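You operate a simulated robot arm through the tools that you are given. There is no shell and no other tool. Be economical: measure what you need, move in short steps, check, and stop when the job is done.

Carry out the task below with a simulated robot arm. There is one attempt and no reset: what you move stays moved.

TASK
Put the gold weight on the green mat on the dark worktop away on the top of the black cabinet beside the letter trays. Take the cream battery and put it on the wooden step. Take the white paint tin and leave it on the red notebook. Open the dusters drawer, fetch the pin carton and set it inside, then shut the drawer. Fetch the tea tin and set it on the green mat on the dark worktop. Fetch the tall clear jar and stand it on the grey mat on the dark worktop. Open the plates cupboard door. Any order will do. Set down upright: gold weight, cream battery, white paint tin, pin carton, tea tin, tall clear jar.

Only the result counts: the job must be done as asked and must still hold three seconds after the hand-in. Knocking over, shifting, dropping, spilling or breaking anything else fails it.

THE ROBOT
A 7-joint arm with a vacuum gripper on a trunk, on a base that drives. Base frame: it is fixed to the floor where the robot stands at the start and does not move with it; the origin is under the middle of the robot, x ahead of it, y to its left, z up; the surface under the hand at the start is at about z = 900. Readings come in mm, degrees, newtons and seconds.
Its first joint turns from -149.0 to 149.0 degrees. Places, roughly: cream battery [500, 250, 1000]; dusters drawer [500, 1600, 700]; dusters drawer inside [600, 1600, 700]; gold weight (6x6x6 cm) [700, 0, 900]; green mat on the dark worktop [700, 400, 900]; grey mat on the dark worktop [700, 1300, 900]; pin carton [750, 1000, 1000]; plates cupboard door [500, -2600, 500]; red notebook [500, 0, 1000]; tall clear jar (9x9x12 cm) [700, 2300, 900]; tea tin [1000, 1250, 1000]; top of the black cabinet beside the letter trays [800, 4200, 1000]; white paint tin [750, 500, 1000]; wooden step (29x18 cm) [820, -3720, 120]. Payload 1.06 kg.
Tool frame: the origin (TCP) lies in the middle of the cups' lips, and z points out of the cups. The gripper has 1 cup of 24 mm across, covering 24 by 24 mm (tool x, y); the bellows give 8 mm. With the vacuum on, a cup seals on a smooth face that it is pressed against (1 to 4 N); it does not hold porous or soft things. The pull reaches 23 N.
Orientation is told as [roll, pitch, yaw] about the base's x, y, z axes, in that order, counted from this pose: with the cups facing straight down, the tool's x points along the base's -x, its y along +y and its z along -z.

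THE INTERFACE
- The arm moves only by the tool play_rows. Its argument "moves" is a list of rows, each a list of 7 numbers: the shift along the tool's x, y, z in cm, then the turn, a rotation vector about the tool's x, y, z in degrees, then the vacuum: 1 switches it on, 0 off. In form: [[dx, dy, dz, ax, ay, az, suction], ...]. A call has 1 to 8 rows; each row shifts and turns the commanded pose from where the row before left it, along the tool's axes as they then stand. Each row takes 0.2 s and may step no farther than 50 mm and 8.6 degrees from the row before; otherwise, or with a gripper value out of range, the whole call is refused. Where a pose cannot be reached the arm comes as near as it can. A force on the tool above 40 N (or 10 N above the force at the start of the call, whichever is more), or a blocked arm, ends the call early, and 0.2 s more pass. The pull builds up within a second once a cup has sealed. Time passes only in rows, and 0.2 s behind the last, so rows that do not move give it time. The reply holds the time, the measured pose of the TCP, the force on the tool along the base axes and the pull of the vacuum, in the units named above and with some noise, with the torque about the TCP (base axes, N m) and any sound that the robot's microphone picked up.
- Cameras (640 x 400 px; columns grow to the right, rows downward): "scene" is now at [26, 207, 1558.5]; the picture's right is [0.45, -0.89, 0.00], its down [-0.65, -0.33, -0.69] and it looks along [0.61, 0.31, -0.72] (base axes); focal length 286 px, centre (320, 200). "wrist" rides on the gripper at [78, 19, -96] in the tool frame; the picture's right is [-0.24, 0.97, 0.00], its down [-0.71, -0.17, -0.69] and it looks along [-0.67, -0.16, 0.73] (tool axes); focal length 243 px, centre (320, 200). There is no depth. A picture from a camera that has moved, and an enlarged one, comes with that camera's place and axes in the base frame and with its lens.
- get_image(camera): a new picture of that camera. The clock stands still meanwhile.
- slide_trunk(by): slides the trunk up (or, below 0, down) by that many mm; the arm and the scene camera ride with it, the base frame stays. It gives what a move gives, with no picture.
- base_move(legs): drives the robot by 1 to 6 legs, each [ahead, turn to the left] in mm and degrees, along the robot's own axes; the way and the turn of a leg run together, so that a leg with both is an arc; at most 1500 mm and 180 degrees a leg. The arm and the cameras ride along, it lands a little off, and it stops where it bumps. It gives what a move gives.
- turn_head(pan, tilt): turns the head with the scene camera to pan (to the left, within 155 degrees either way) and tilt (down, from -29 to 69), counted from straight ahead of the robot. It gives what a move gives.
- zoom(camera, box): a new picture of the part [left, top, right, bottom] of that camera's present view, enlarged. The clock stands still meanwhile.
- close_job(): hands the job in; it is judged then, once.

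Go step by step. Nothing tells you exact positions but the pictures and the camera data: compare them with the known pose of the tool, close in by small moves and look again before you grip or let go. The budget is 217 turns and 198 pictures, counting those below and the enlarged ones. Unless the task says otherwise, let go and move clear before handing in, and close with one line.

The tools are called after "Request:" by a JSON object that holds its "name" and its "arguments". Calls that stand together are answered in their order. play_rows: Moves the arm, as the interface text tells. Its arguments: {"type":"object","properties":{"moves":{"type":"array","items":{"type":"array","items":{"type":"number"}}}},"required":["moves"]} The other tools are called the same way: slide_trunk (by) slides the trunk up or down; base_move (legs) drives the base; turn_head (pan, tilt) turns the head that bears the scene camera; get_image (camera) takes a picture; zoom (camera, box) takes an enlarged picture of a part of a camera's view; close_job () hands the job in.

At the start:

```text
t: 0.0
position: [547.0, 415.6, 1239.5]
ee_rot: [0.0, 0.0, 0.0]
contact_force: [-0.4, -0.3, 0.5]
wrist_torque: [0.01, 0.02, 0.03]
pull: 0.1
trunk travel left (down, up): [-625.0, 85.0]
robot x, y, heading: [0.7, 1.7, 0.1]
head pan, tilt: [27.0, 46.5]
```

scene: 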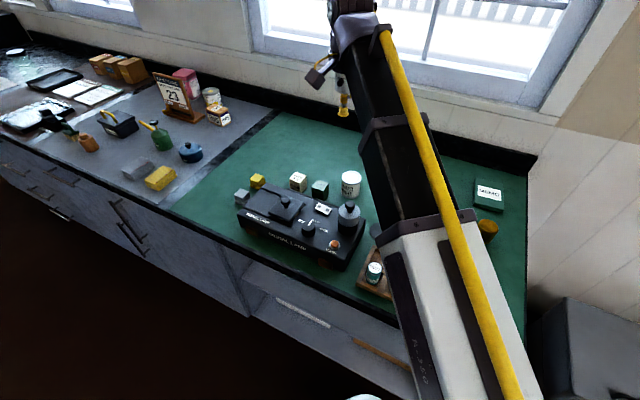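
wrist: 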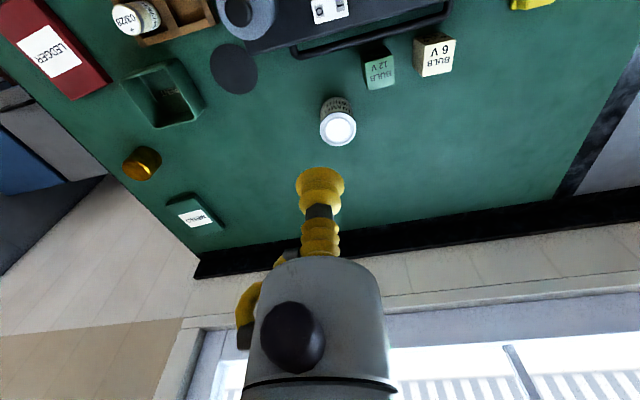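

I see a green mat with small objects and a machine, and the grey mat to the left. I'll look around with the scene camera first.

Request:
{"name": "zoom", "arguments": {"camera": "scene", "box": [220, 150, 420, 300]}}

Request:
{"name": "zoom", "arguments": {"camera": "scene", "box": [0, 30, 260, 210]}}

Request:
{"name": "zoom", "arguments": {"camera": "wrist", "box": [0, 0, 320, 200]}}

```text
2.67 times, centred on (320, 225) of scene
camera zoom: at [26.0, 207.0, 1558.5], right [0.45, -0.89, 0.0], down [-0.65, -0.33, -0.69], along [0.61, 0.31, -0.72], focal length 761 px, centre (320, 133)
```

zoom: 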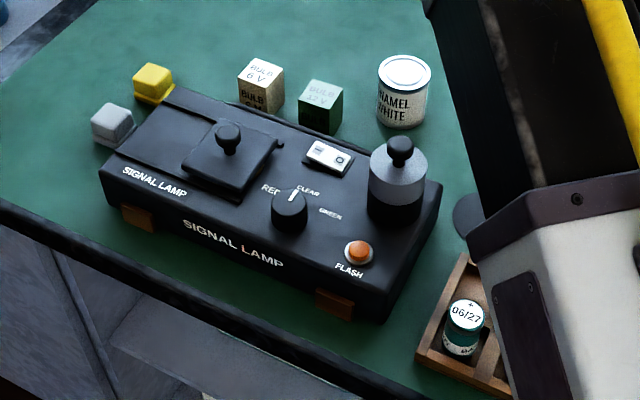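

```text
2.22 times, centred on (130, 120) of scene
camera zoom: at [26.0, 207.0, 1558.5], right [0.45, -0.89, 0.0], down [-0.65, -0.33, -0.69], along [0.61, 0.31, -0.72], focal length 634 px, centre (742, 378)
```

zoom: 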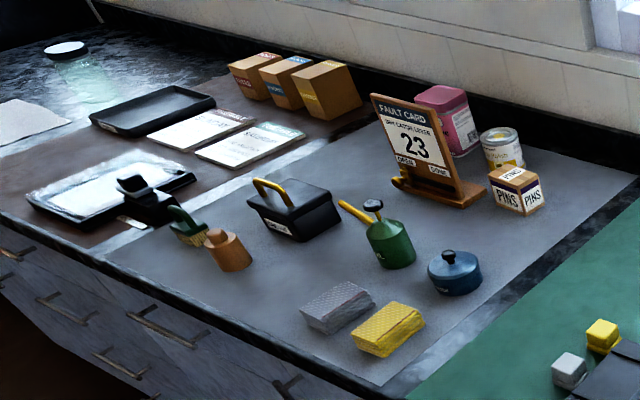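

```text
2.00 times, centred on (160, 100) of wrist
camera zoom: at [468.6, 434.3, 1334.9], right [0.24, 0.97, 0.0], down [0.71, -0.17, 0.69], along [0.67, -0.16, -0.73], focal length 485 px, centre (640, 400)
```

zoom: 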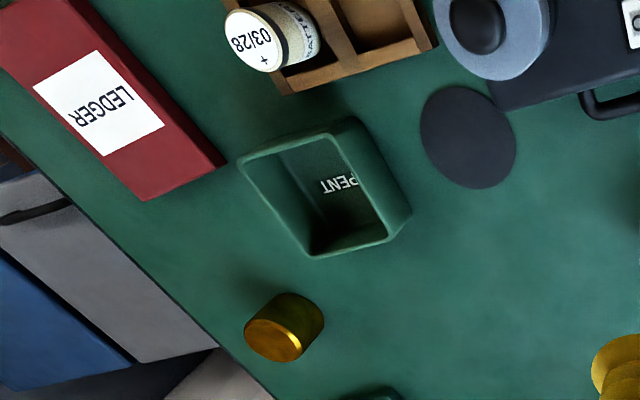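

The white paint tin's lid triangulates to about (659, 421, 966). I'll move the tool above it and check with the wrist camera.

Request:
{"name": "play_rows", "arguments": {"moves": [[-2.3, 0.1, 4, 0, 0, 0, 0], [-2.3, 0.1, 4, 0, 0, 0, 0], [-2.3, 0.1, 4, 0, 0, 0, 0], [-2.3, 0.1, 4, 0, 0, 0, 0], [-2.0, 0.1, 4, 0, 0, 0, 0]]}}

Request:
{"name": "get_image", "arguments": {"camera": "wrist"}}

Request:
{"name": "get_image", "arguments": {"camera": "scene"}}

```text
t: 1.2
position: [659.2, 420.7, 1039.3]
ee_rot: [0.0, 0.0, 0.1]
contact_force: [-0.4, -0.1, -0.6]
wrist_torque: [0.01, -0.03, 0.0]
pull: 0.0
trunk travel left (down, up): [-625.0, 85.0]
robot x, y, heading: [-0.3, -0.8, 0.3]
head pan, tilt: [27.0, 46.5]
```

```text
192 pictures are left
camera wrist: at [581.8, 440.0, 1134.4], right [0.24, 0.97, 0.0], down [0.71, -0.17, 0.69], along [0.67, -0.16, -0.73], focal length 243 px, centre (320, 200)
```

wrist: 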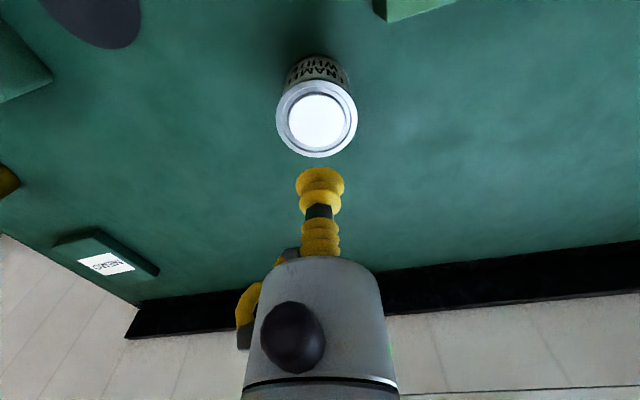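

```text
191 pictures are left
camera scene: at [26.2, 207.1, 1558.5], right [0.45, -0.89, 0.0], down [-0.65, -0.33, -0.69], along [0.61, 0.31, -0.73], focal length 286 px, centre (320, 200)
```

scene: 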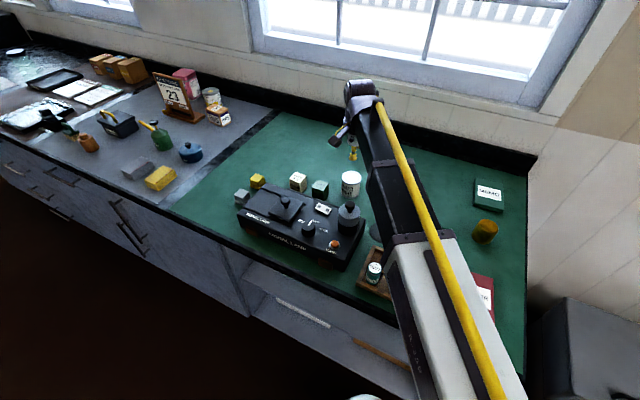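

Tool is centred over the tin lid. I descend with the vacuum on.

Request:
{"name": "play_rows", "arguments": {"moves": [[0.15, 0, 4, 0, 0, 0, 1], [0, 0, 2.8, 0, 0, 0, 1], [0, 0, 0.4, 0, 0, 0, 1], [0, 0, 0.2, 0, 0, 0, 1], [0, 0, 0, 0, 0, 0, 1], [0, 0, 0, 0, 0, 0, 1]]}}

```text
t: 2.6
position: [658.1, 421.3, 966.1]
ee_rot: [0.0, -0.1, 0.1]
contact_force: [3.4, 2.1, 9.2]
wrist_torque: [0.0, 0.0, -0.01]
pull: 22.7
trunk travel left (down, up): [-625.0, 85.0]
robot x, y, heading: [-2.3, -2.7, 0.0]
head pan, tilt: [27.0, 46.5]
```

Sealed on the tin. I lift it and look.

Request:
{"name": "play_rows", "arguments": {"moves": [[0, 0, -3, 0, 0, 0, 1], [0, 0, -5, 0, 0, 0, 1], [0, 0, -5, 0, 0, 0, 1], [0, 0, -5, 0, 0, 0, 1], [0, 0, -4, 0, 0, 0, 1]]}}

Request:
{"name": "base_move", "arguments": {"legs": [[-170, 0]]}}

Request:
{"name": "get_image", "arguments": {"camera": "wrist"}}

Request:
{"name": "get_image", "arguments": {"camera": "scene"}}

```text
t: 3.8
position: [658.2, 421.6, 1185.6]
ee_rot: [0.0, 0.1, 0.0]
contact_force: [0.4, -1.1, -2.0]
wrist_torque: [0.03, 0.04, -0.01]
pull: 23.0
trunk travel left (down, up): [-625.0, 85.0]
robot x, y, heading: [0.1, 3.0, -0.2]
head pan, tilt: [27.0, 46.5]
```

```text
t: 5.3
position: [488.6, 418.9, 1184.0]
ee_rot: [0.0, 0.0, 0.0]
contact_force: [-0.7, -0.2, -1.4]
wrist_torque: [-0.01, 0.0, -0.04]
pull: 23.0
trunk travel left (down, up): [-625.0, 85.0]
robot x, y, heading: [-166.3, 0.9, -0.0]
head pan, tilt: [27.0, 46.5]
```

```text
190 pictures are left
camera wrist: at [409.9, 438.6, 1279.6], right [0.24, 0.97, 0.0], down [0.71, -0.17, 0.69], along [0.67, -0.16, -0.73], focal length 243 px, centre (320, 200)
```

wrist: 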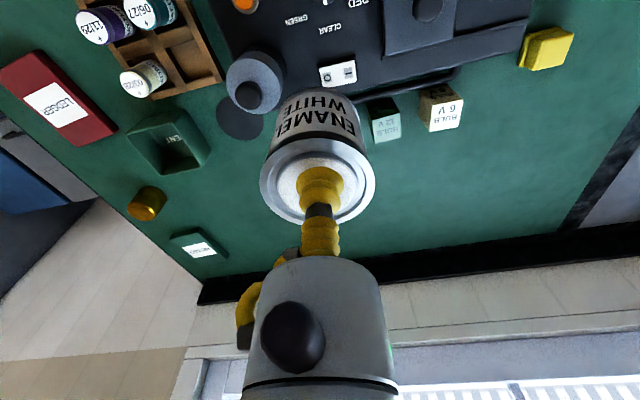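

```text
189 pictures are left
camera scene: at [-144.1, 207.0, 1558.5], right [0.45, -0.89, 0.0], down [-0.65, -0.33, -0.69], along [0.61, 0.31, -0.72], focal length 286 px, centre (320, 200)
```

scene: 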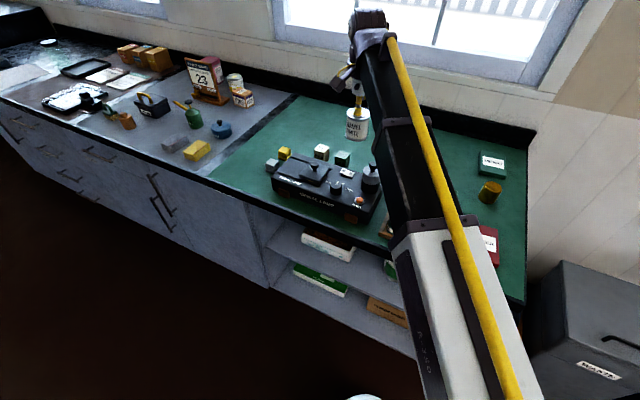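

The red notebook spans roughly x 400–515, y 0–88. I carry the tin above it and re-check.

Request:
{"name": "play_rows", "arguments": {"moves": [[0.4, -4.7, 0, 0, 0, 0, 1], [0.4, -4.7, 0, 0, 0, 0, 1], [0.4, -4.7, 0, 0, 0, 0, 1], [0.4, -4.7, 0, 0, 0, 0, 1], [0.4, -4.7, 0, 0, 0, 0, 1], [0.4, -4.7, 0, 0, 0, 0, 1], [0.4, -4.7, 0, 0, 0, 0, 1], [0.2, -4.7, 0, 0, 0, 0, 1]]}}

Request:
{"name": "get_image", "arguments": {"camera": "wrist"}}

Request:
{"name": "get_image", "arguments": {"camera": "scene"}}

```text
t: 7.1
position: [454.6, 42.3, 1187.2]
ee_rot: [0.1, 0.0, 0.0]
contact_force: [-0.2, -0.4, -1.2]
wrist_torque: [0.02, 0.02, -0.01]
pull: 22.8
trunk travel left (down, up): [-625.0, 85.0]
robot x, y, heading: [-167.9, -3.6, -0.1]
head pan, tilt: [27.0, 46.5]
```

```text
188 pictures are left
camera wrist: at [377.7, 62.2, 1281.3], right [0.24, 0.97, 0.0], down [0.71, -0.17, 0.68], along [0.67, -0.16, -0.73], focal length 243 px, centre (320, 200)
```

wrist: 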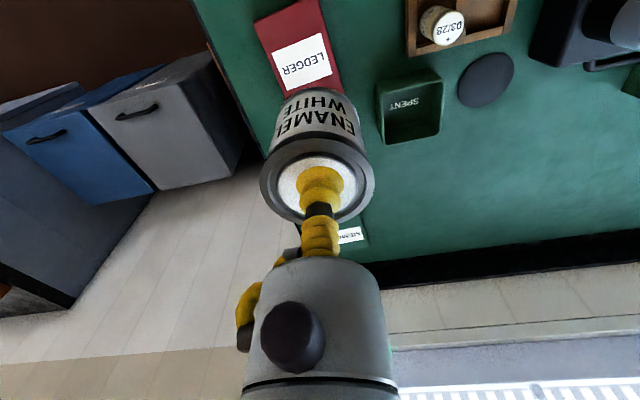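

```text
187 pictures are left
camera scene: at [-143.9, 206.8, 1558.5], right [0.45, -0.89, 0.0], down [-0.65, -0.33, -0.69], along [0.61, 0.31, -0.72], focal length 286 px, centre (320, 200)
```

scene: 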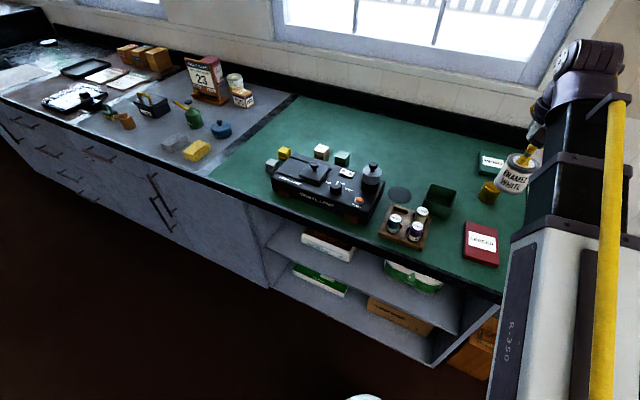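

Request:
{"name": "zoom", "arguments": {"camera": "scene", "box": [380, 140, 540, 280]}}

```text
2.86 times, centred on (460, 210) of scene
camera zoom: at [-143.9, 206.8, 1558.5], right [0.45, -0.89, 0.0], down [-0.65, -0.33, -0.69], along [0.61, 0.31, -0.72], focal length 816 px, centre (-80, 171)
```

zoom: 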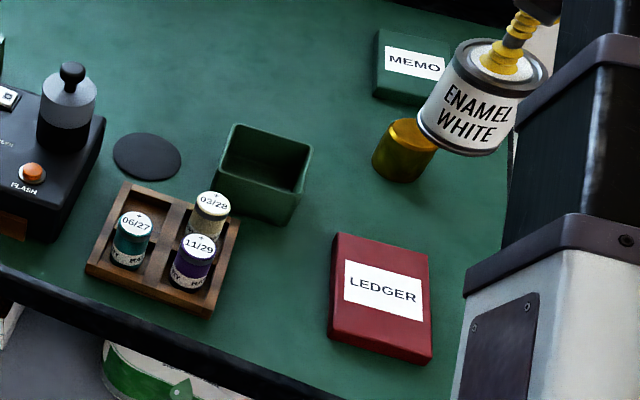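

Notebook centre ≈ (449, 23), top ≈ 923. Moving over it and down to near contact.

Request:
{"name": "play_rows", "arguments": {"moves": [[0.5, -2.0, 2, 0, 0, 0, 1], [0, 0, 4.5, 0, 0, 0, 1], [0, 0, 4.5, 0, 0, 0, 1], [0, 0, 4.5, 0, 0, 0, 1], [0, 0, 2, 0, 0, 0, 1], [0, 0, 0.5, 0, 0, 0, 1]]}}

Request:
{"name": "get_image", "arguments": {"camera": "wrist"}}

Request:
{"name": "zoom", "arguments": {"camera": "scene", "box": [380, 140, 540, 280]}}

```text
t: 8.5
position: [452.1, 23.3, 1005.7]
ee_rot: [0.0, 0.0, -0.1]
contact_force: [-0.8, 0.4, -2.7]
wrist_torque: [-0.03, 0.02, 0.0]
pull: 22.1
trunk travel left (down, up): [-625.0, 85.0]
robot x, y, heading: [-171.7, 0.5, 0.3]
head pan, tilt: [27.0, 46.5]
```

```text
185 pictures are left
camera wrist: at [374.1, 41.9, 1100.7], right [0.24, 0.97, 0.0], down [0.71, -0.17, 0.69], along [0.67, -0.16, -0.73], focal length 243 px, centre (320, 200)
```

wrist: 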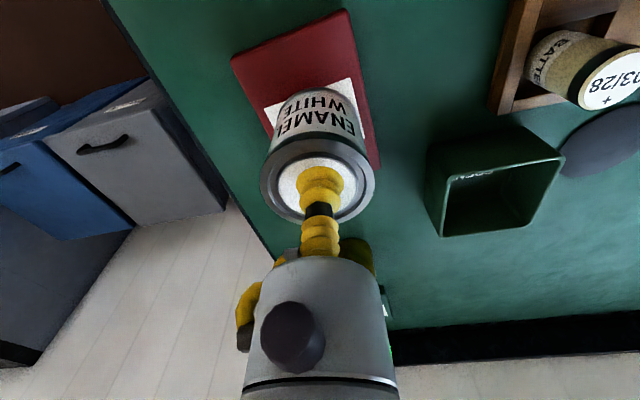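

```text
2.86 times, centred on (460, 210) of scene
camera zoom: at [-143.9, 207.0, 1558.5], right [0.45, -0.89, 0.0], down [-0.65, -0.33, -0.69], along [0.61, 0.31, -0.72], focal length 816 px, centre (-80, 171)
```

zoom: 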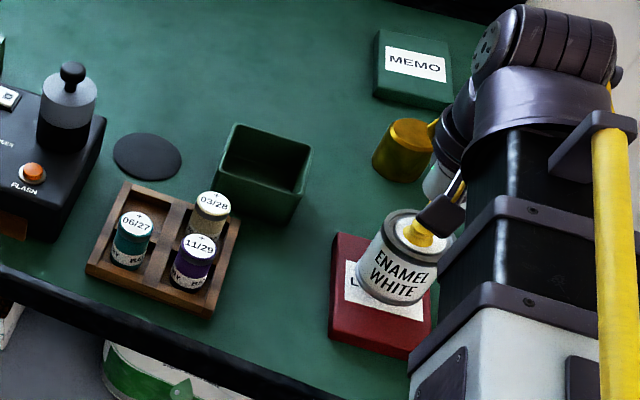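

Still slightly above the notebook, well placed. Descending in small steps.

Request:
{"name": "play_rows", "arguments": {"moves": [[0, 0, 1.0, 0, 0, 0, 1], [0, 0, 0.4, 0, 0, 0, 1], [0, 0, 0.3, 0, 0, 0, 1]]}}

```text
t: 9.3
position: [451.9, 23.3, 989.7]
ee_rot: [0.1, 0.0, -0.1]
contact_force: [0.7, 0.6, -1.9]
wrist_torque: [-0.01, 0.0, 0.01]
pull: 22.7
trunk travel left (down, up): [-625.0, 85.0]
robot x, y, heading: [-170.4, -0.5, -0.0]
head pan, tilt: [27.0, 46.5]
```

Request:
{"name": "play_rows", "arguments": {"moves": [[0, 0, 0.2, 0, 0, 0, 1], [0, 0, 0.2, 0, 0, 0, 1]]}}

Request:
{"name": "zoom", "arguments": {"camera": "scene", "box": [420, 180, 540, 280]}}

```text
t: 9.9
position: [451.0, 23.8, 984.6]
ee_rot: [0.0, 0.1, -0.2]
contact_force: [0.1, 0.3, 5.5]
wrist_torque: [0.04, 0.0, -0.01]
pull: 22.7
trunk travel left (down, up): [-625.0, 85.0]
robot x, y, heading: [-168.4, -1.1, 0.0]
head pan, tilt: [27.0, 46.5]
```

```text
4.00 times, centred on (480, 230) of scene
camera zoom: at [-144.5, 207.0, 1558.7], right [0.45, -0.89, 0.0], down [-0.65, -0.33, -0.69], along [0.61, 0.31, -0.72], focal length 1142 px, centre (-320, 80)
```

zoom: 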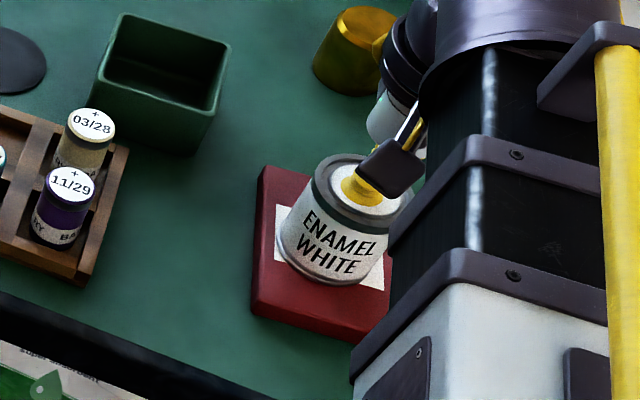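

Tin touches down. Release, rise, and move above the cream battery at about (456, 189, top 956).

Request:
{"name": "play_rows", "arguments": {"moves": [[0, 0, 0, 0, 0, 0, 0], [0, 0, 0, 0, 0, 0, 0], [0, 0, 0, 0, 0, 0, 0], [0, 0, -1, 0, 0, 0, 0], [0, 0, -5, 0, 0, 0, 0], [-0.1, 4.1, -1, 0, 0, 0, 0], [-0.2, 4.9, 0, 0, 0, 0, 0], [-0.2, 4.7, 0, 0, 0, 0, 0]]}}

Request:
{"name": "play_rows", "arguments": {"moves": [[0, 2.8, 0, 0, 0, 0, 0]]}}

Request:
{"name": "get_image", "arguments": {"camera": "wrist"}}

Request:
{"name": "zoom", "arguments": {"camera": "scene", "box": [370, 160, 530, 280]}}

```text
t: 11.7
position: [459.3, 162.4, 1053.6]
ee_rot: [0.1, 0.1, -0.1]
contact_force: [0.1, 0.2, 0.3]
wrist_torque: [0.0, -0.04, 0.01]
pull: 0.0
trunk travel left (down, up): [-625.0, 85.0]
robot x, y, heading: [-169.7, -1.6, -0.1]
head pan, tilt: [27.0, 46.5]
```

```text
t: 12.1
position: [458.4, 190.1, 1053.0]
ee_rot: [0.0, 0.0, -0.1]
contact_force: [0.8, -0.3, -0.4]
wrist_torque: [0.0, 0.0, -0.01]
pull: 0.1
trunk travel left (down, up): [-625.0, 85.0]
robot x, y, heading: [-171.2, 1.1, 0.0]
head pan, tilt: [27.0, 46.5]
```

```text
182 pictures are left
camera wrist: at [380.7, 208.5, 1148.0], right [0.24, 0.97, 0.0], down [0.71, -0.17, 0.69], along [0.67, -0.16, -0.73], focal length 243 px, centre (320, 200)
```

wrist: 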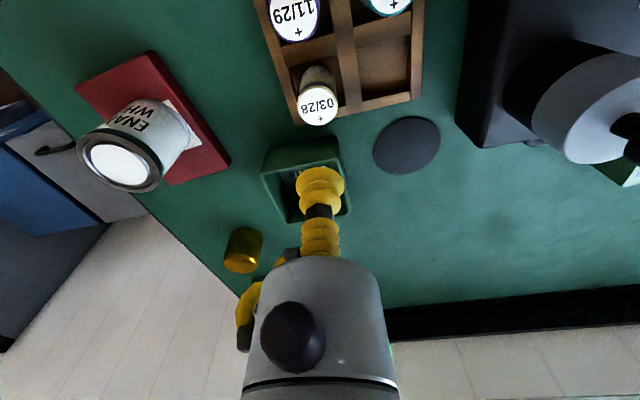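

```text
3.33 times, centred on (450, 220) of scene
camera zoom: at [-144.0, 206.7, 1558.5], right [0.45, -0.89, 0.0], down [-0.65, -0.33, -0.69], along [0.61, 0.31, -0.72], focal length 952 px, centre (-113, 133)
```

zoom: 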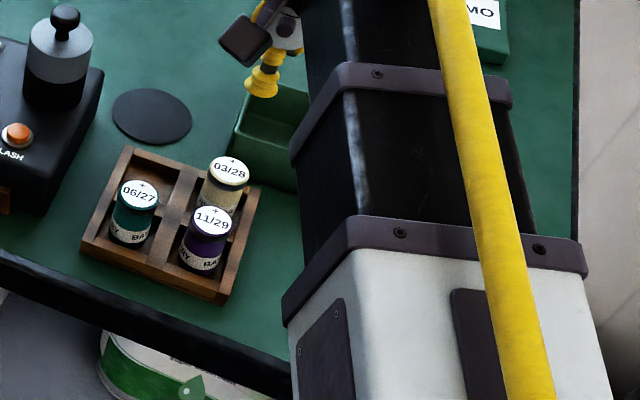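

Battery top estimated at (455, 188). I descend partway and verify again.

Request:
{"name": "play_rows", "arguments": {"moves": [[0.3, -0.15, 3, 0, 0, 0, 0], [0, 0, 3.5, 0, 0, 0, 0]]}}

Request:
{"name": "get_image", "arguments": {"camera": "wrist"}}

Request:
{"name": "zoom", "arguments": {"camera": "scene", "box": [380, 170, 460, 230]}}

```text
t: 12.7
position: [455.0, 188.7, 988.0]
ee_rot: [0.0, 0.0, -0.1]
contact_force: [0.7, -1.3, 0.2]
wrist_torque: [0.01, 0.0, 0.01]
pull: 0.1
trunk travel left (down, up): [-625.0, 85.0]
robot x, y, heading: [-168.0, 2.0, 0.2]
head pan, tilt: [27.0, 46.5]
```

```text
180 pictures are left
camera wrist: at [377.2, 207.0, 1083.6], right [0.24, 0.97, 0.0], down [0.71, -0.17, 0.69], along [0.67, -0.16, -0.73], focal length 243 px, centre (320, 200)
```

wrist: 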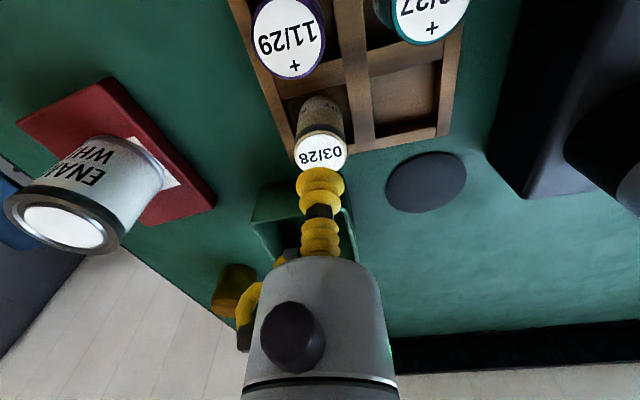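

```text
6.67 times, centred on (420, 200) of scene
camera zoom: at [-144.0, 207.0, 1558.5], right [0.45, -0.89, 0.0], down [-0.65, -0.33, -0.69], along [0.61, 0.31, -0.72], focal length 1903 px, centre (-347, 200)
```

zoom: 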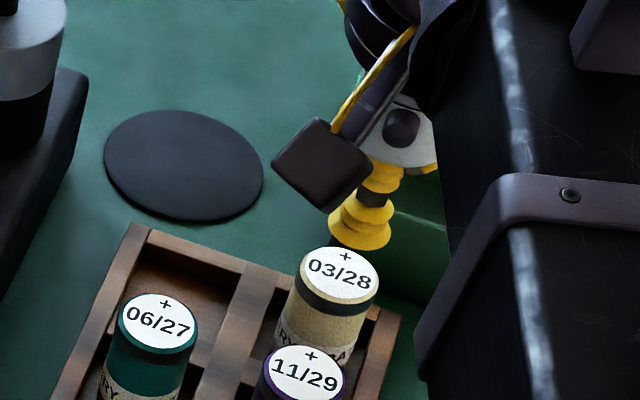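

Aligned. Descend with vacuum to contact.

Request:
{"name": "play_rows", "arguments": {"moves": [[-0.05, 0, 2.6, 0, 0, 0, 1], [0, 0, 0.5, 0, 0, 0, 1], [0, 0, 0.3, 0, 0, 0, 1], [0, 0, 0, 0, 0, 0, 1], [0, 0, 0, 0, 0, 0, 1]]}}

```text
t: 13.9
position: [454.2, 187.1, 955.4]
ee_rot: [0.0, -0.1, -0.1]
contact_force: [5.4, 0.7, 15.9]
wrist_torque: [0.02, -0.05, 0.01]
pull: 23.3
trunk travel left (down, up): [-625.0, 85.0]
robot x, y, heading: [-170.2, 1.4, -0.2]
head pan, tilt: [27.0, 46.5]
```

Sealed. Lifting straight up.

Request:
{"name": "play_rows", "arguments": {"moves": [[0, 0, -1, 0, 0, 0, 1], [0, 0, -4, 0, 0, 0, 1], [0, 0, -5, 0, 0, 0, 1], [0, 0, -5, 0, 0, 0, 1], [0, 0, -5, 0, 0, 0, 1], [0, 0, -5, 0, 0, 0, 1]]}}

Request:
{"name": "get_image", "arguments": {"camera": "wrist"}}

Request:
{"name": "turn_head", "arguments": {"pan": -70, "tilt": 35}}

Request:
{"name": "get_image", "arguments": {"camera": "scene"}}

```text
t: 15.3
position: [453.3, 188.5, 1204.8]
ee_rot: [0.0, -0.1, -0.1]
contact_force: [-0.1, 1.0, -1.3]
wrist_torque: [-0.01, -0.01, 0.0]
pull: 23.3
trunk travel left (down, up): [-625.0, 85.0]
robot x, y, heading: [-168.4, 1.4, -0.1]
head pan, tilt: [27.0, 46.5]
```

```text
178 pictures are left
camera wrist: at [376.2, 207.3, 1299.5], right [0.24, 0.97, 0.0], down [0.71, -0.17, 0.68], along [0.67, -0.16, -0.73], focal length 243 px, centre (320, 200)
```

wrist: 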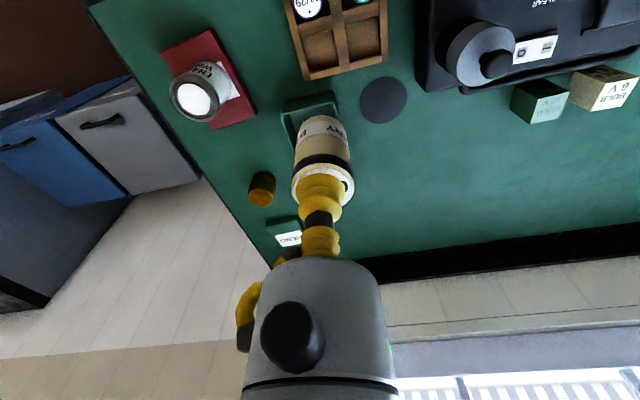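

```text
t: 17.0
position: [453.9, 187.7, 1202.8]
ee_rot: [0.0, 0.0, 0.0]
contact_force: [0.6, -0.6, -0.6]
wrist_torque: [0.03, 0.0, 0.01]
pull: 23.3
trunk travel left (down, up): [-625.0, 85.0]
robot x, y, heading: [-166.5, -1.3, -0.2]
head pan, tilt: [-70.0, 35.0]
```

```text
177 pictures are left
camera scene: at [-185.3, 88.0, 1575.3], right [-0.94, -0.34, 0.0], down [-0.2, 0.54, -0.82], along [0.28, -0.77, -0.57], focal length 286 px, centre (320, 200)
```

scene: 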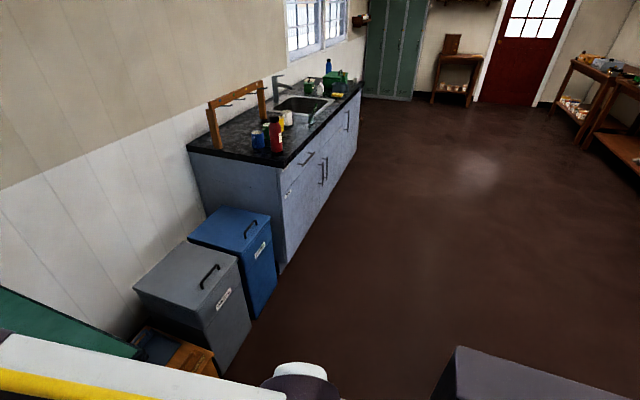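

Sink unit with the plates cupboard is along this wall, the step lies further on. I turn right and drive along it.

Request:
{"name": "base_move", "arguments": {"legs": [[0, -90], [1500, 0], [600, 0]]}}

Request:
{"name": "turn_head", "arguments": {"pan": 30, "tilt": 40}}

Request:
{"name": "get_image", "arguments": {"camera": "scene"}}

```text
t: 31.3
position: [37.1, -2733.0, 1204.2]
ee_rot: [0.0, 0.0, -89.4]
contact_force: [0.0, 0.7, -0.7]
wrist_torque: [0.0, -0.03, 0.0]
pull: 23.2
trunk travel left (down, up): [-625.0, 85.0]
robot x, y, heading: [-159.5, -2108.6, -89.6]
head pan, tilt: [-70.0, 35.0]
```

```text
t: 33.0
position: [37.9, -2733.2, 1203.1]
ee_rot: [0.0, 0.0, -89.4]
contact_force: [-0.6, 0.6, -1.8]
wrist_torque: [-0.03, 0.01, 0.04]
pull: 23.0
trunk travel left (down, up): [-625.0, 85.0]
robot x, y, heading: [-160.0, -2112.3, -89.2]
head pan, tilt: [30.0, 40.0]
```

```text
176 pictures are left
camera scene: at [54.9, -2137.4, 1567.8], right [-0.86, -0.51, 0.0], down [-0.33, 0.55, -0.77], along [0.39, -0.66, -0.64], focal length 286 px, centre (320, 200)
```

scene: 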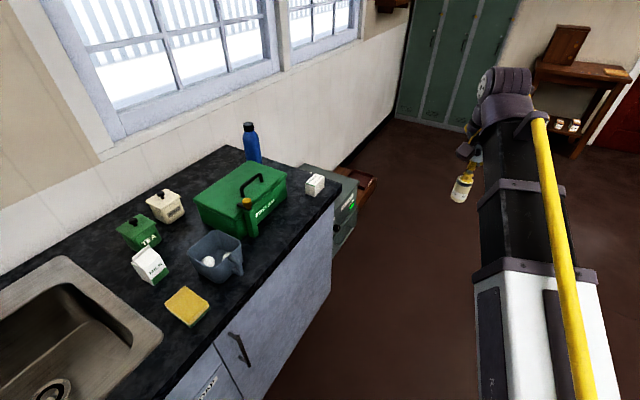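

Request:
{"name": "zoom", "arguments": {"camera": "scene", "box": [280, 110, 480, 260]}}

```text
2.67 times, centred on (380, 185) of scene
camera zoom: at [54.9, -2137.4, 1567.8], right [-0.86, -0.51, 0.0], down [-0.33, 0.55, -0.77], along [0.39, -0.66, -0.64], focal length 761 px, centre (160, 240)
```

zoom: 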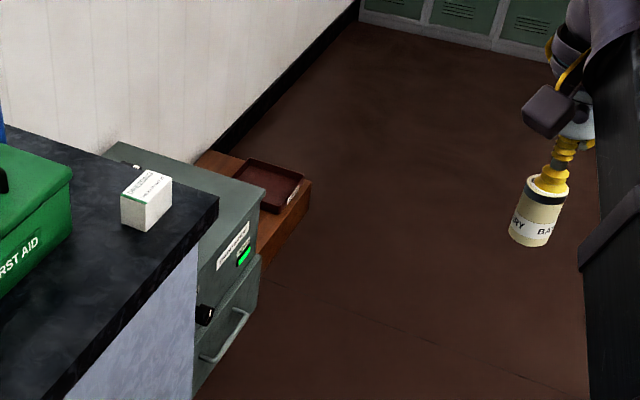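

The step, with a brown tray on its far end, is past the grey cabinet. Driving nearer.

Request:
{"name": "base_move", "arguments": {"legs": [[1250, 0]]}}

Request:
{"name": "turn_head", "arguments": {"pan": 65, "tilt": 50}}

Request:
{"name": "get_image", "arguments": {"camera": "scene"}}

```text
t: 39.4
position: [54.9, -3985.7, 1203.1]
ee_rot: [0.0, 0.0, -89.1]
contact_force: [1.0, 0.0, -0.9]
wrist_torque: [0.04, 0.01, -0.01]
pull: 22.8
trunk travel left (down, up): [-625.0, 85.0]
robot x, y, heading: [-141.8, -3362.2, -89.2]
head pan, tilt: [30.0, 40.0]
```

```text
t: 40.4
position: [54.2, -3984.1, 1203.9]
ee_rot: [0.1, 0.0, -89.3]
contact_force: [-0.1, -0.7, -1.7]
wrist_torque: [0.0, 0.01, -0.01]
pull: 22.6
trunk travel left (down, up): [-625.0, 85.0]
robot x, y, heading: [-141.7, -3361.8, -89.0]
head pan, tilt: [65.0, 50.0]
```

```text
174 pictures are left
camera scene: at [96.4, -3347.4, 1553.6], right [-0.41, -0.91, 0.0], down [-0.7, 0.31, -0.64], along [0.59, -0.26, -0.77], focal length 286 px, centre (320, 200)
```

scene: 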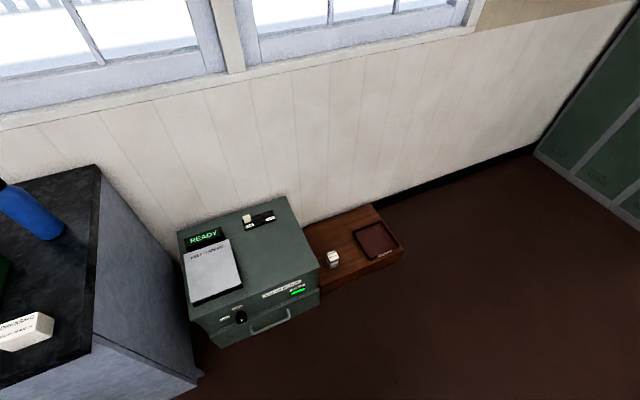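

Request:
{"name": "zoom", "arguments": {"camera": "scene", "box": [270, 180, 430, 300]}}

```text
3.33 times, centred on (350, 240) of scene
camera zoom: at [96.4, -3347.4, 1553.6], right [-0.41, -0.91, 0.0], down [-0.7, 0.31, -0.64], along [0.59, -0.26, -0.77], focal length 952 px, centre (220, 67)
```

zoom: 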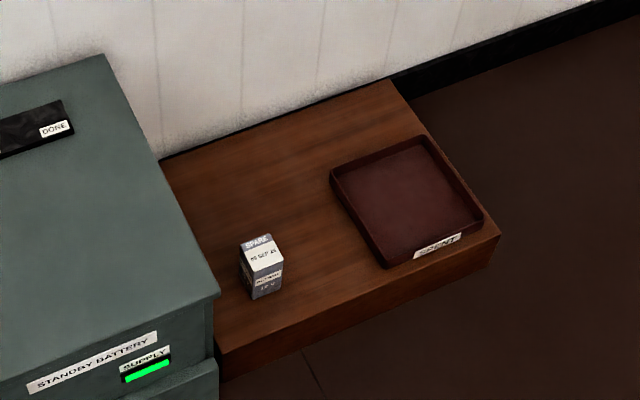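

The free area of the step is around (840, −3790), between the spare battery and the tray. I position the base in front of it, facing the wall.

Request:
{"name": "base_move", "arguments": {"legs": [[440, 0], [0, 89], [230, 0]]}}

Request:
{"name": "turn_head", "arguments": {"pan": 5, "tilt": 60}}

Request:
{"name": "get_image", "arguments": {"camera": "scene"}}

Request:
{"name": "get_image", "arguments": {"camera": "wrist"}}

```text
t: 48.1
position: [715.9, -3604.9, 1204.2]
ee_rot: [0.1, 0.0, 0.5]
contact_force: [0.6, -0.3, -1.0]
wrist_torque: [0.02, 0.0, 0.01]
pull: 23.2
trunk travel left (down, up): [-625.0, 85.0]
robot x, y, heading: [92.6, -3797.3, 0.6]
head pan, tilt: [65.0, 50.0]
```

```text
t: 49.5
position: [715.9, -3605.4, 1203.3]
ee_rot: [0.0, 0.0, 0.5]
contact_force: [0.1, 0.2, -1.9]
wrist_torque: [0.0, -0.01, 0.0]
pull: 23.6
trunk travel left (down, up): [-625.0, 85.0]
robot x, y, heading: [96.7, -3796.8, 0.6]
head pan, tilt: [5.0, 60.0]
```

```text
172 pictures are left
camera scene: at [113.1, -3622.7, 1541.1], right [0.1, -1.0, 0.0], down [-0.86, -0.08, -0.5], along [0.5, 0.05, -0.87], focal length 286 px, centre (320, 200)
```

scene: 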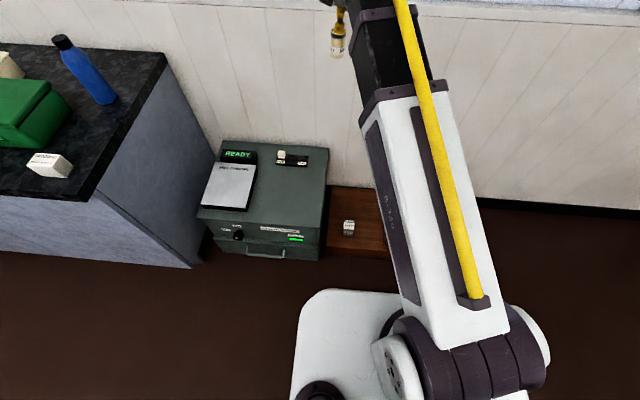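

```text
171 pictures are left
camera wrist: at [638.0, -3587.0, 1298.9], right [0.23, 0.97, 0.0], down [0.71, -0.17, 0.69], along [0.67, -0.16, -0.73], focal length 243 px, centre (320, 200)
```

wrist: 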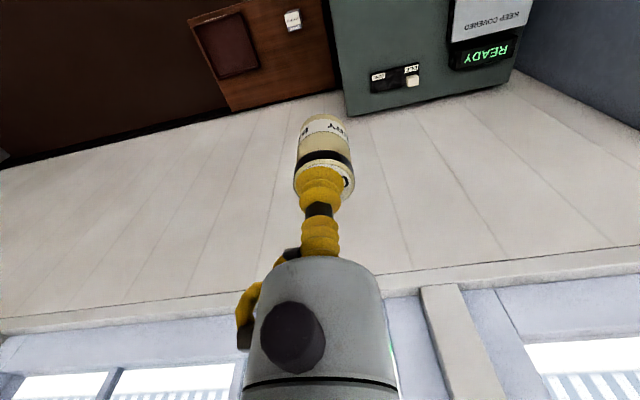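

Robot sits nicely in front of the step. I swing the tool to (830, −3785), then lower the trunk.

Request:
{"name": "play_rows", "arguments": {"moves": [[-2.3, -3.6, 0, 0, 0, 0, 1], [-2.3, -3.6, 0, 0, 0, 0, 1], [-2.3, -3.6, 0, 0, 0, 0, 1], [-2.3, -3.6, 0, 0, 0, 0, 1], [-2.2, -3.5, 0, 0, 0, 0, 1]]}}

Request:
{"name": "slide_trunk", "arguments": {"by": -500}}

Request:
{"name": "get_image", "arguments": {"camera": "scene"}}

Request:
{"name": "get_image", "arguments": {"camera": "wrist"}}

```text
t: 50.6
position: [834.4, -3783.8, 1203.6]
ee_rot: [0.0, -0.1, 0.5]
contact_force: [0.5, 0.4, -1.1]
wrist_torque: [-0.02, 0.04, -0.01]
pull: 23.0
trunk travel left (down, up): [-625.0, 85.0]
robot x, y, heading: [94.8, -3803.4, 0.6]
head pan, tilt: [5.0, 60.0]
```

```text
refused: -500 is not a number from -400 to 400
```

```text
170 pictures are left
camera scene: at [113.3, -3623.0, 1541.1], right [0.1, -1.0, 0.0], down [-0.86, -0.08, -0.5], along [0.5, 0.05, -0.87], focal length 286 px, centre (320, 200)
```

scene: 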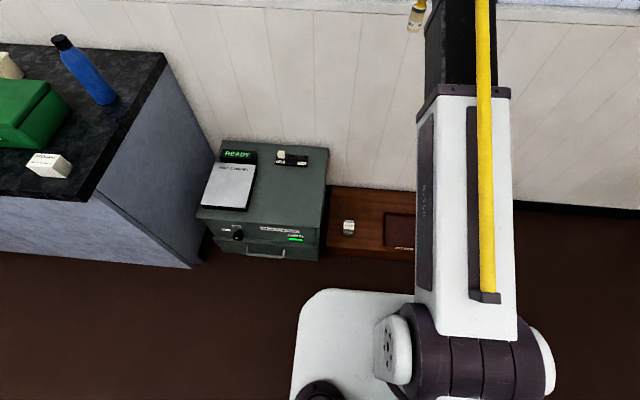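

```text
169 pictures are left
camera wrist: at [756.9, -3765.1, 1298.0], right [0.23, 0.97, 0.0], down [0.71, -0.17, 0.69], along [0.67, -0.16, -0.73], focal length 243 px, centre (320, 200)
```

wrist: 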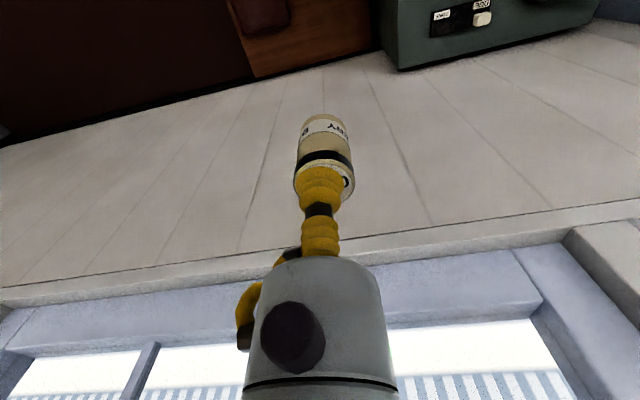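

Request:
{"name": "slide_trunk", "arguments": {"by": -400}}

Request:
{"name": "get_image", "arguments": {"camera": "scene"}}

Request:
{"name": "get_image", "arguments": {"camera": "wrist"}}

```text
t: 54.5
position: [833.2, -3783.1, 803.2]
ee_rot: [-0.1, 0.0, 0.4]
contact_force: [-0.2, -0.1, -0.9]
wrist_torque: [0.0, 0.01, 0.0]
pull: 22.5
trunk travel left (down, up): [-225.0, 485.0]
robot x, y, heading: [96.7, -3799.0, 0.6]
head pan, tilt: [5.0, 60.0]
```

```text
168 pictures are left
camera scene: at [113.1, -3622.9, 1141.1], right [0.1, -1.0, 0.0], down [-0.86, -0.08, -0.5], along [0.5, 0.05, -0.87], focal length 286 px, centre (320, 200)
```

scene: 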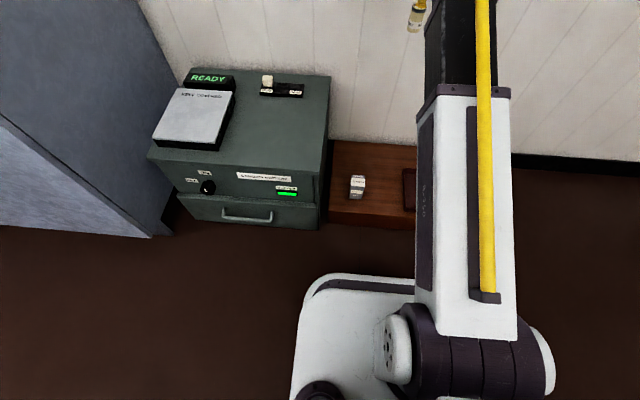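

```text
167 pictures are left
camera wrist: at [756.2, -3764.6, 898.2], right [0.23, 0.97, 0.0], down [0.71, -0.17, 0.69], along [0.67, -0.16, -0.73], focal length 243 px, centre (320, 200)
```

wrist: 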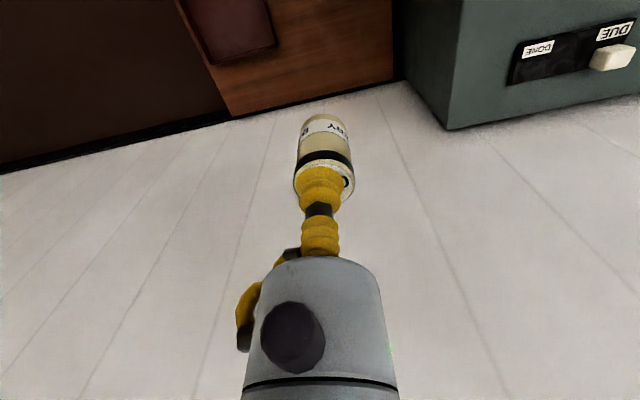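

Request:
{"name": "slide_trunk", "arguments": {"by": -225}}

Request:
{"name": "play_rows", "arguments": {"moves": [[0, 0, 5, 0, 0, 0, 1], [0, 0, 5, 0, 0, 0, 1], [0, 0, 5, 0, 0, 0, 1], [0, 0, 5, 0, 0, 0, 1], [0, 0, 4, 0, 0, 0, 1]]}}

Request:
{"name": "get_image", "arguments": {"camera": "scene"}}

Request:
{"name": "get_image", "arguments": {"camera": "wrist"}}

```text
t: 56.9
position: [835.1, -3783.2, 578.4]
ee_rot: [0.0, 0.0, 0.5]
contact_force: [-0.1, 0.2, -1.1]
wrist_torque: [-0.01, 0.01, 0.0]
pull: 23.2
trunk travel left (down, up): [0.0, 710.0]
robot x, y, heading: [90.8, -3801.7, 0.6]
head pan, tilt: [5.0, 60.0]
```

```text
t: 58.1
position: [833.1, -3781.7, 336.9]
ee_rot: [0.0, 0.0, 0.4]
contact_force: [-0.5, 0.1, -1.6]
wrist_torque: [0.03, 0.0, 0.03]
pull: 23.7
trunk travel left (down, up): [0.0, 710.0]
robot x, y, heading: [91.3, -3797.5, 0.5]
head pan, tilt: [5.0, 60.0]
```

```text
166 pictures are left
camera scene: at [113.0, -3622.9, 916.1], right [0.1, -1.0, 0.0], down [-0.86, -0.08, -0.5], along [0.5, 0.05, -0.87], focal length 286 px, centre (320, 200)
```

scene: 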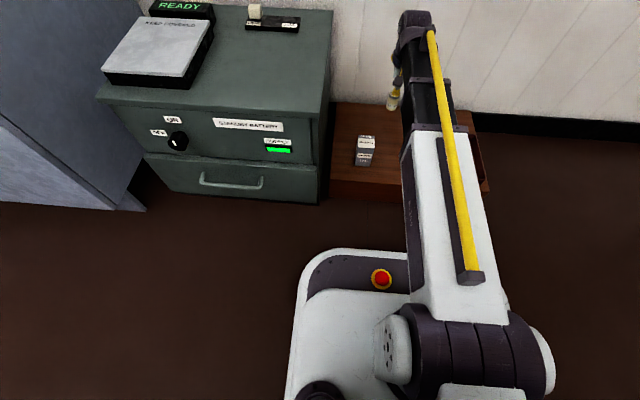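

```text
165 pictures are left
camera wrist: at [755.2, -3763.0, 432.0], right [0.23, 0.97, 0.0], down [0.71, -0.17, 0.69], along [0.67, -0.16, -0.73], focal length 243 px, centre (320, 200)
```

wrist: 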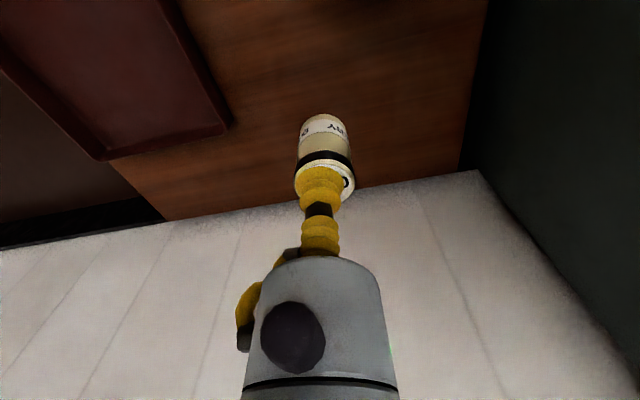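

Clear of tray, spare and box. Descending further.

Request:
{"name": "play_rows", "arguments": {"moves": [[0, 0, 4, 0, 0, 0, 1], [0, 0, 3, 0, 0, 0, 1], [0, 0, 1, 0, 0, 0, 1]]}}

Request:
{"name": "zoom", "arguments": {"camera": "scene", "box": [320, 60, 440, 150]}}

Request:
{"name": "get_image", "arguments": {"camera": "wrist"}}

```text
t: 58.9
position: [835.0, -3781.5, 257.0]
ee_rot: [0.0, 0.0, 0.5]
contact_force: [0.6, 0.5, -2.0]
wrist_torque: [-0.02, -0.01, 0.01]
pull: 23.1
trunk travel left (down, up): [0.0, 710.0]
robot x, y, heading: [93.4, -3799.9, 0.5]
head pan, tilt: [5.0, 60.0]
```

```text
4.44 times, centred on (380, 105) of scene
camera zoom: at [113.1, -3622.9, 916.1], right [0.1, -1.0, 0.0], down [-0.86, -0.08, -0.5], along [0.5, 0.05, -0.87], focal length 1269 px, centre (53, 622)
```

zoom: 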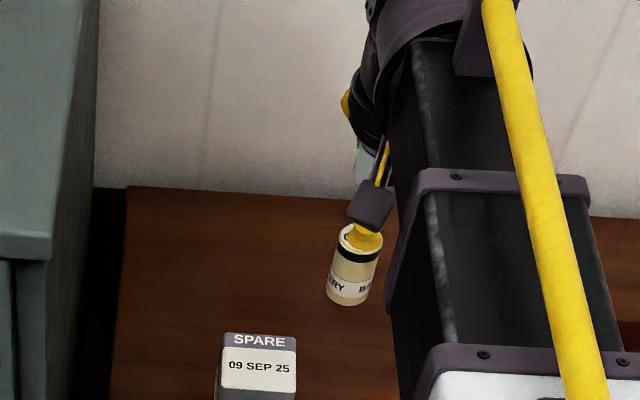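

```text
163 pictures are left
camera wrist: at [756.0, -3762.8, 352.3], right [0.23, 0.97, 0.0], down [0.71, -0.17, 0.69], along [0.67, -0.16, -0.73], focal length 243 px, centre (320, 200)
```

wrist: 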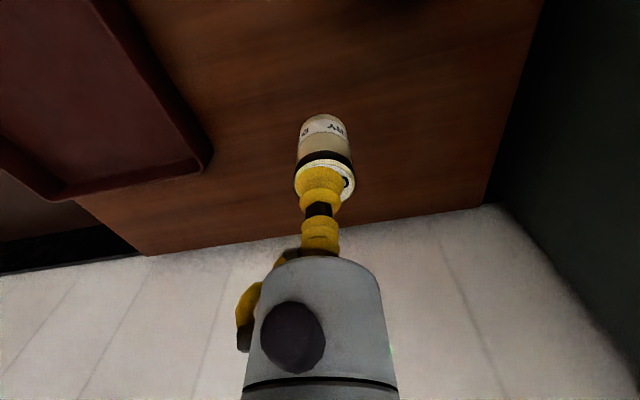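

Step top estimated at ≈ 122; contact expected with TCP near 185. Going down gradually.

Request:
{"name": "play_rows", "arguments": {"moves": [[0, 0, 3, 0, 0, 0, 1], [0, 0, 1.5, 0, 0, 0, 1], [0, 0, 0.7, 0, 0, 0, 1]]}}

Request:
{"name": "zoom", "arguments": {"camera": "scene", "box": [320, 60, 440, 150]}}

```text
t: 59.7
position: [832.7, -3782.5, 204.3]
ee_rot: [0.0, 0.1, 0.5]
contact_force: [-0.5, -0.2, -1.4]
wrist_torque: [-0.02, -0.02, -0.01]
pull: 22.7
trunk travel left (down, up): [0.0, 710.0]
robot x, y, heading: [91.0, -3799.2, 0.4]
head pan, tilt: [5.0, 60.0]
```

```text
4.44 times, centred on (380, 105) of scene
camera zoom: at [113.1, -3622.9, 916.1], right [0.1, -1.0, 0.0], down [-0.86, -0.08, -0.5], along [0.5, 0.05, -0.87], focal length 1269 px, centre (53, 622)
```

zoom: 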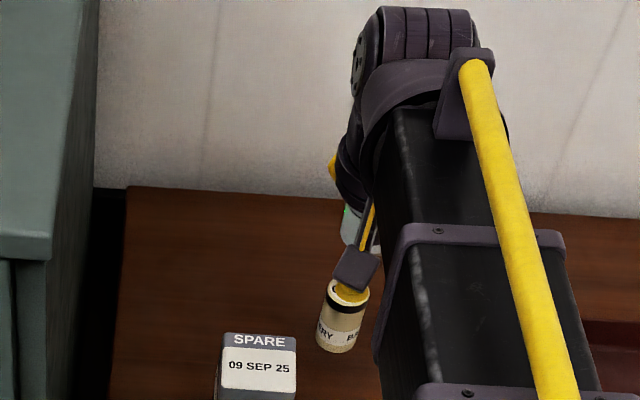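

Request:
{"name": "play_rows", "arguments": {"moves": [[0, 0, 0.8, 0, 0, 0, 1], [0, 0, 0.4, 0, 0, 0, 1], [0, 0, 0.3, 0, 0, 0, 1]]}}

```text
t: 60.5
position: [834.8, -3782.4, 191.1]
ee_rot: [-0.1, -0.1, 0.5]
contact_force: [0.2, -0.8, -1.2]
wrist_torque: [0.01, 0.01, -0.02]
pull: 22.9
trunk travel left (down, up): [0.0, 710.0]
robot x, y, heading: [94.3, -3800.1, 0.5]
head pan, tilt: [5.0, 60.0]
```

Request:
{"name": "play_rows", "arguments": {"moves": [[0, 0, 0.3, 0, 0, 0, 1], [0, 0, 0.2, 0, 0, 0, 1], [0, 0, 0.2, 0, 0, 0, 1]]}}

```text
t: 61.3
position: [833.9, -3784.5, 183.7]
ee_rot: [0.0, 0.0, 0.5]
contact_force: [0.9, -0.1, -1.9]
wrist_torque: [-0.02, 0.02, 0.01]
pull: 22.4
trunk travel left (down, up): [0.0, 710.0]
robot x, y, heading: [90.4, -3800.5, 0.5]
head pan, tilt: [5.0, 60.0]
```

Request:
{"name": "play_rows", "arguments": {"moves": [[0, 0, 0.3, 0, 0, 0, 1], [0, 0, 0.2, 0, 0, 0, 1]]}}

Request:
{"name": "get_image", "arguments": {"camera": "wrist"}}

```text
t: 61.9
position: [834.4, -3783.2, 178.8]
ee_rot: [0.0, 0.1, 0.5]
contact_force: [0.3, -0.8, -0.7]
wrist_torque: [0.0, 0.0, -0.01]
pull: 22.4
trunk travel left (down, up): [0.0, 710.0]
robot x, y, heading: [92.2, -3800.2, 0.6]
head pan, tilt: [5.0, 60.0]
```

```text
161 pictures are left
camera wrist: at [756.4, -3764.7, 274.5], right [0.23, 0.97, 0.0], down [0.71, -0.17, 0.69], along [0.67, -0.16, -0.73], focal length 243 px, centre (320, 200)
```

wrist: 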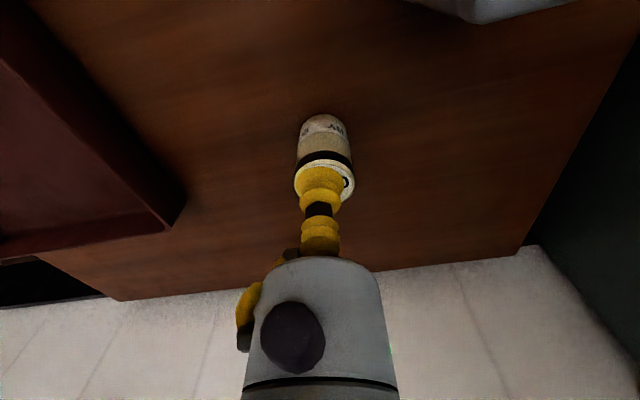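

Request:
{"name": "play_rows", "arguments": {"moves": [[0, 0, 0.3, 0, 0, 0, 1], [0, 0, 0.2, 0, 0, 0, 1], [0, 0, 0.2, 0, 0, 0, 1]]}}

```text
t: 62.7
position: [834.8, -3782.2, 172.5]
ee_rot: [0.1, -0.1, 0.4]
contact_force: [2.8, -0.5, 17.3]
wrist_torque: [0.02, 0.02, -0.04]
pull: 22.8
trunk travel left (down, up): [0.0, 710.0]
robot x, y, heading: [97.9, -3799.1, 0.5]
head pan, tilt: [5.0, 60.0]
```

Contact. Release and rise.

Request:
{"name": "play_rows", "arguments": {"moves": [[0, 0, -0.3, 0, 0, 0, 1], [0, 0, 0, 0, 0, 0, 0], [0, 0, 0, 0, 0, 0, 0], [0, 0, 0, 0, 0, 0, 0], [0, 0, -1, 0, 0, 0, 0], [0, 0, -5, 0, 0, 0, 0], [0, 0, -5, 0, 0, 0, 0], [0, 0, -5, 0, 0, 0, 0]]}}

Request:
{"name": "get_image", "arguments": {"camera": "wrist"}}

Request:
{"name": "zoom", "arguments": {"camera": "scene", "box": [320, 60, 440, 150]}}

```text
t: 64.5
position: [834.4, -3783.0, 335.5]
ee_rot: [0.0, 0.1, 0.4]
contact_force: [0.7, 0.0, 0.1]
wrist_torque: [-0.03, 0.02, -0.03]
pull: 0.0
trunk travel left (down, up): [0.0, 710.0]
robot x, y, heading: [91.9, -3798.7, 0.1]
head pan, tilt: [5.0, 60.0]
```

```text
160 pictures are left
camera wrist: at [756.9, -3763.4, 431.4], right [0.23, 0.97, 0.0], down [0.71, -0.17, 0.68], along [0.67, -0.16, -0.73], focal length 243 px, centre (320, 200)
```

wrist: 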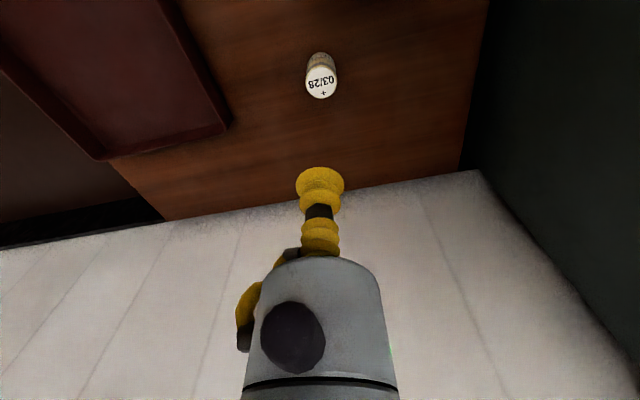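

```text
4.44 times, centred on (380, 105) of scene
camera zoom: at [113.1, -3622.9, 916.0], right [0.1, -1.0, 0.0], down [-0.86, -0.08, -0.5], along [0.5, 0.05, -0.87], focal length 1269 px, centre (53, 622)
```

zoom: 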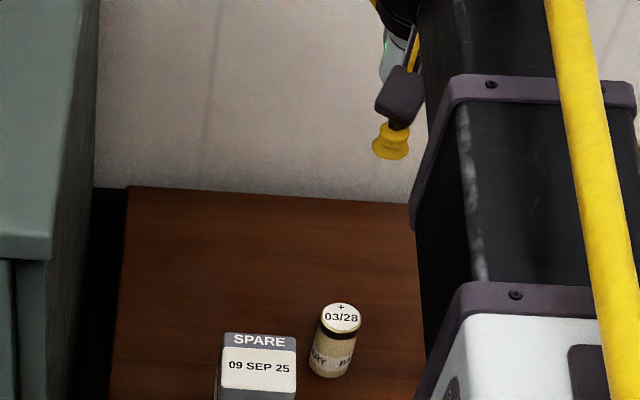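

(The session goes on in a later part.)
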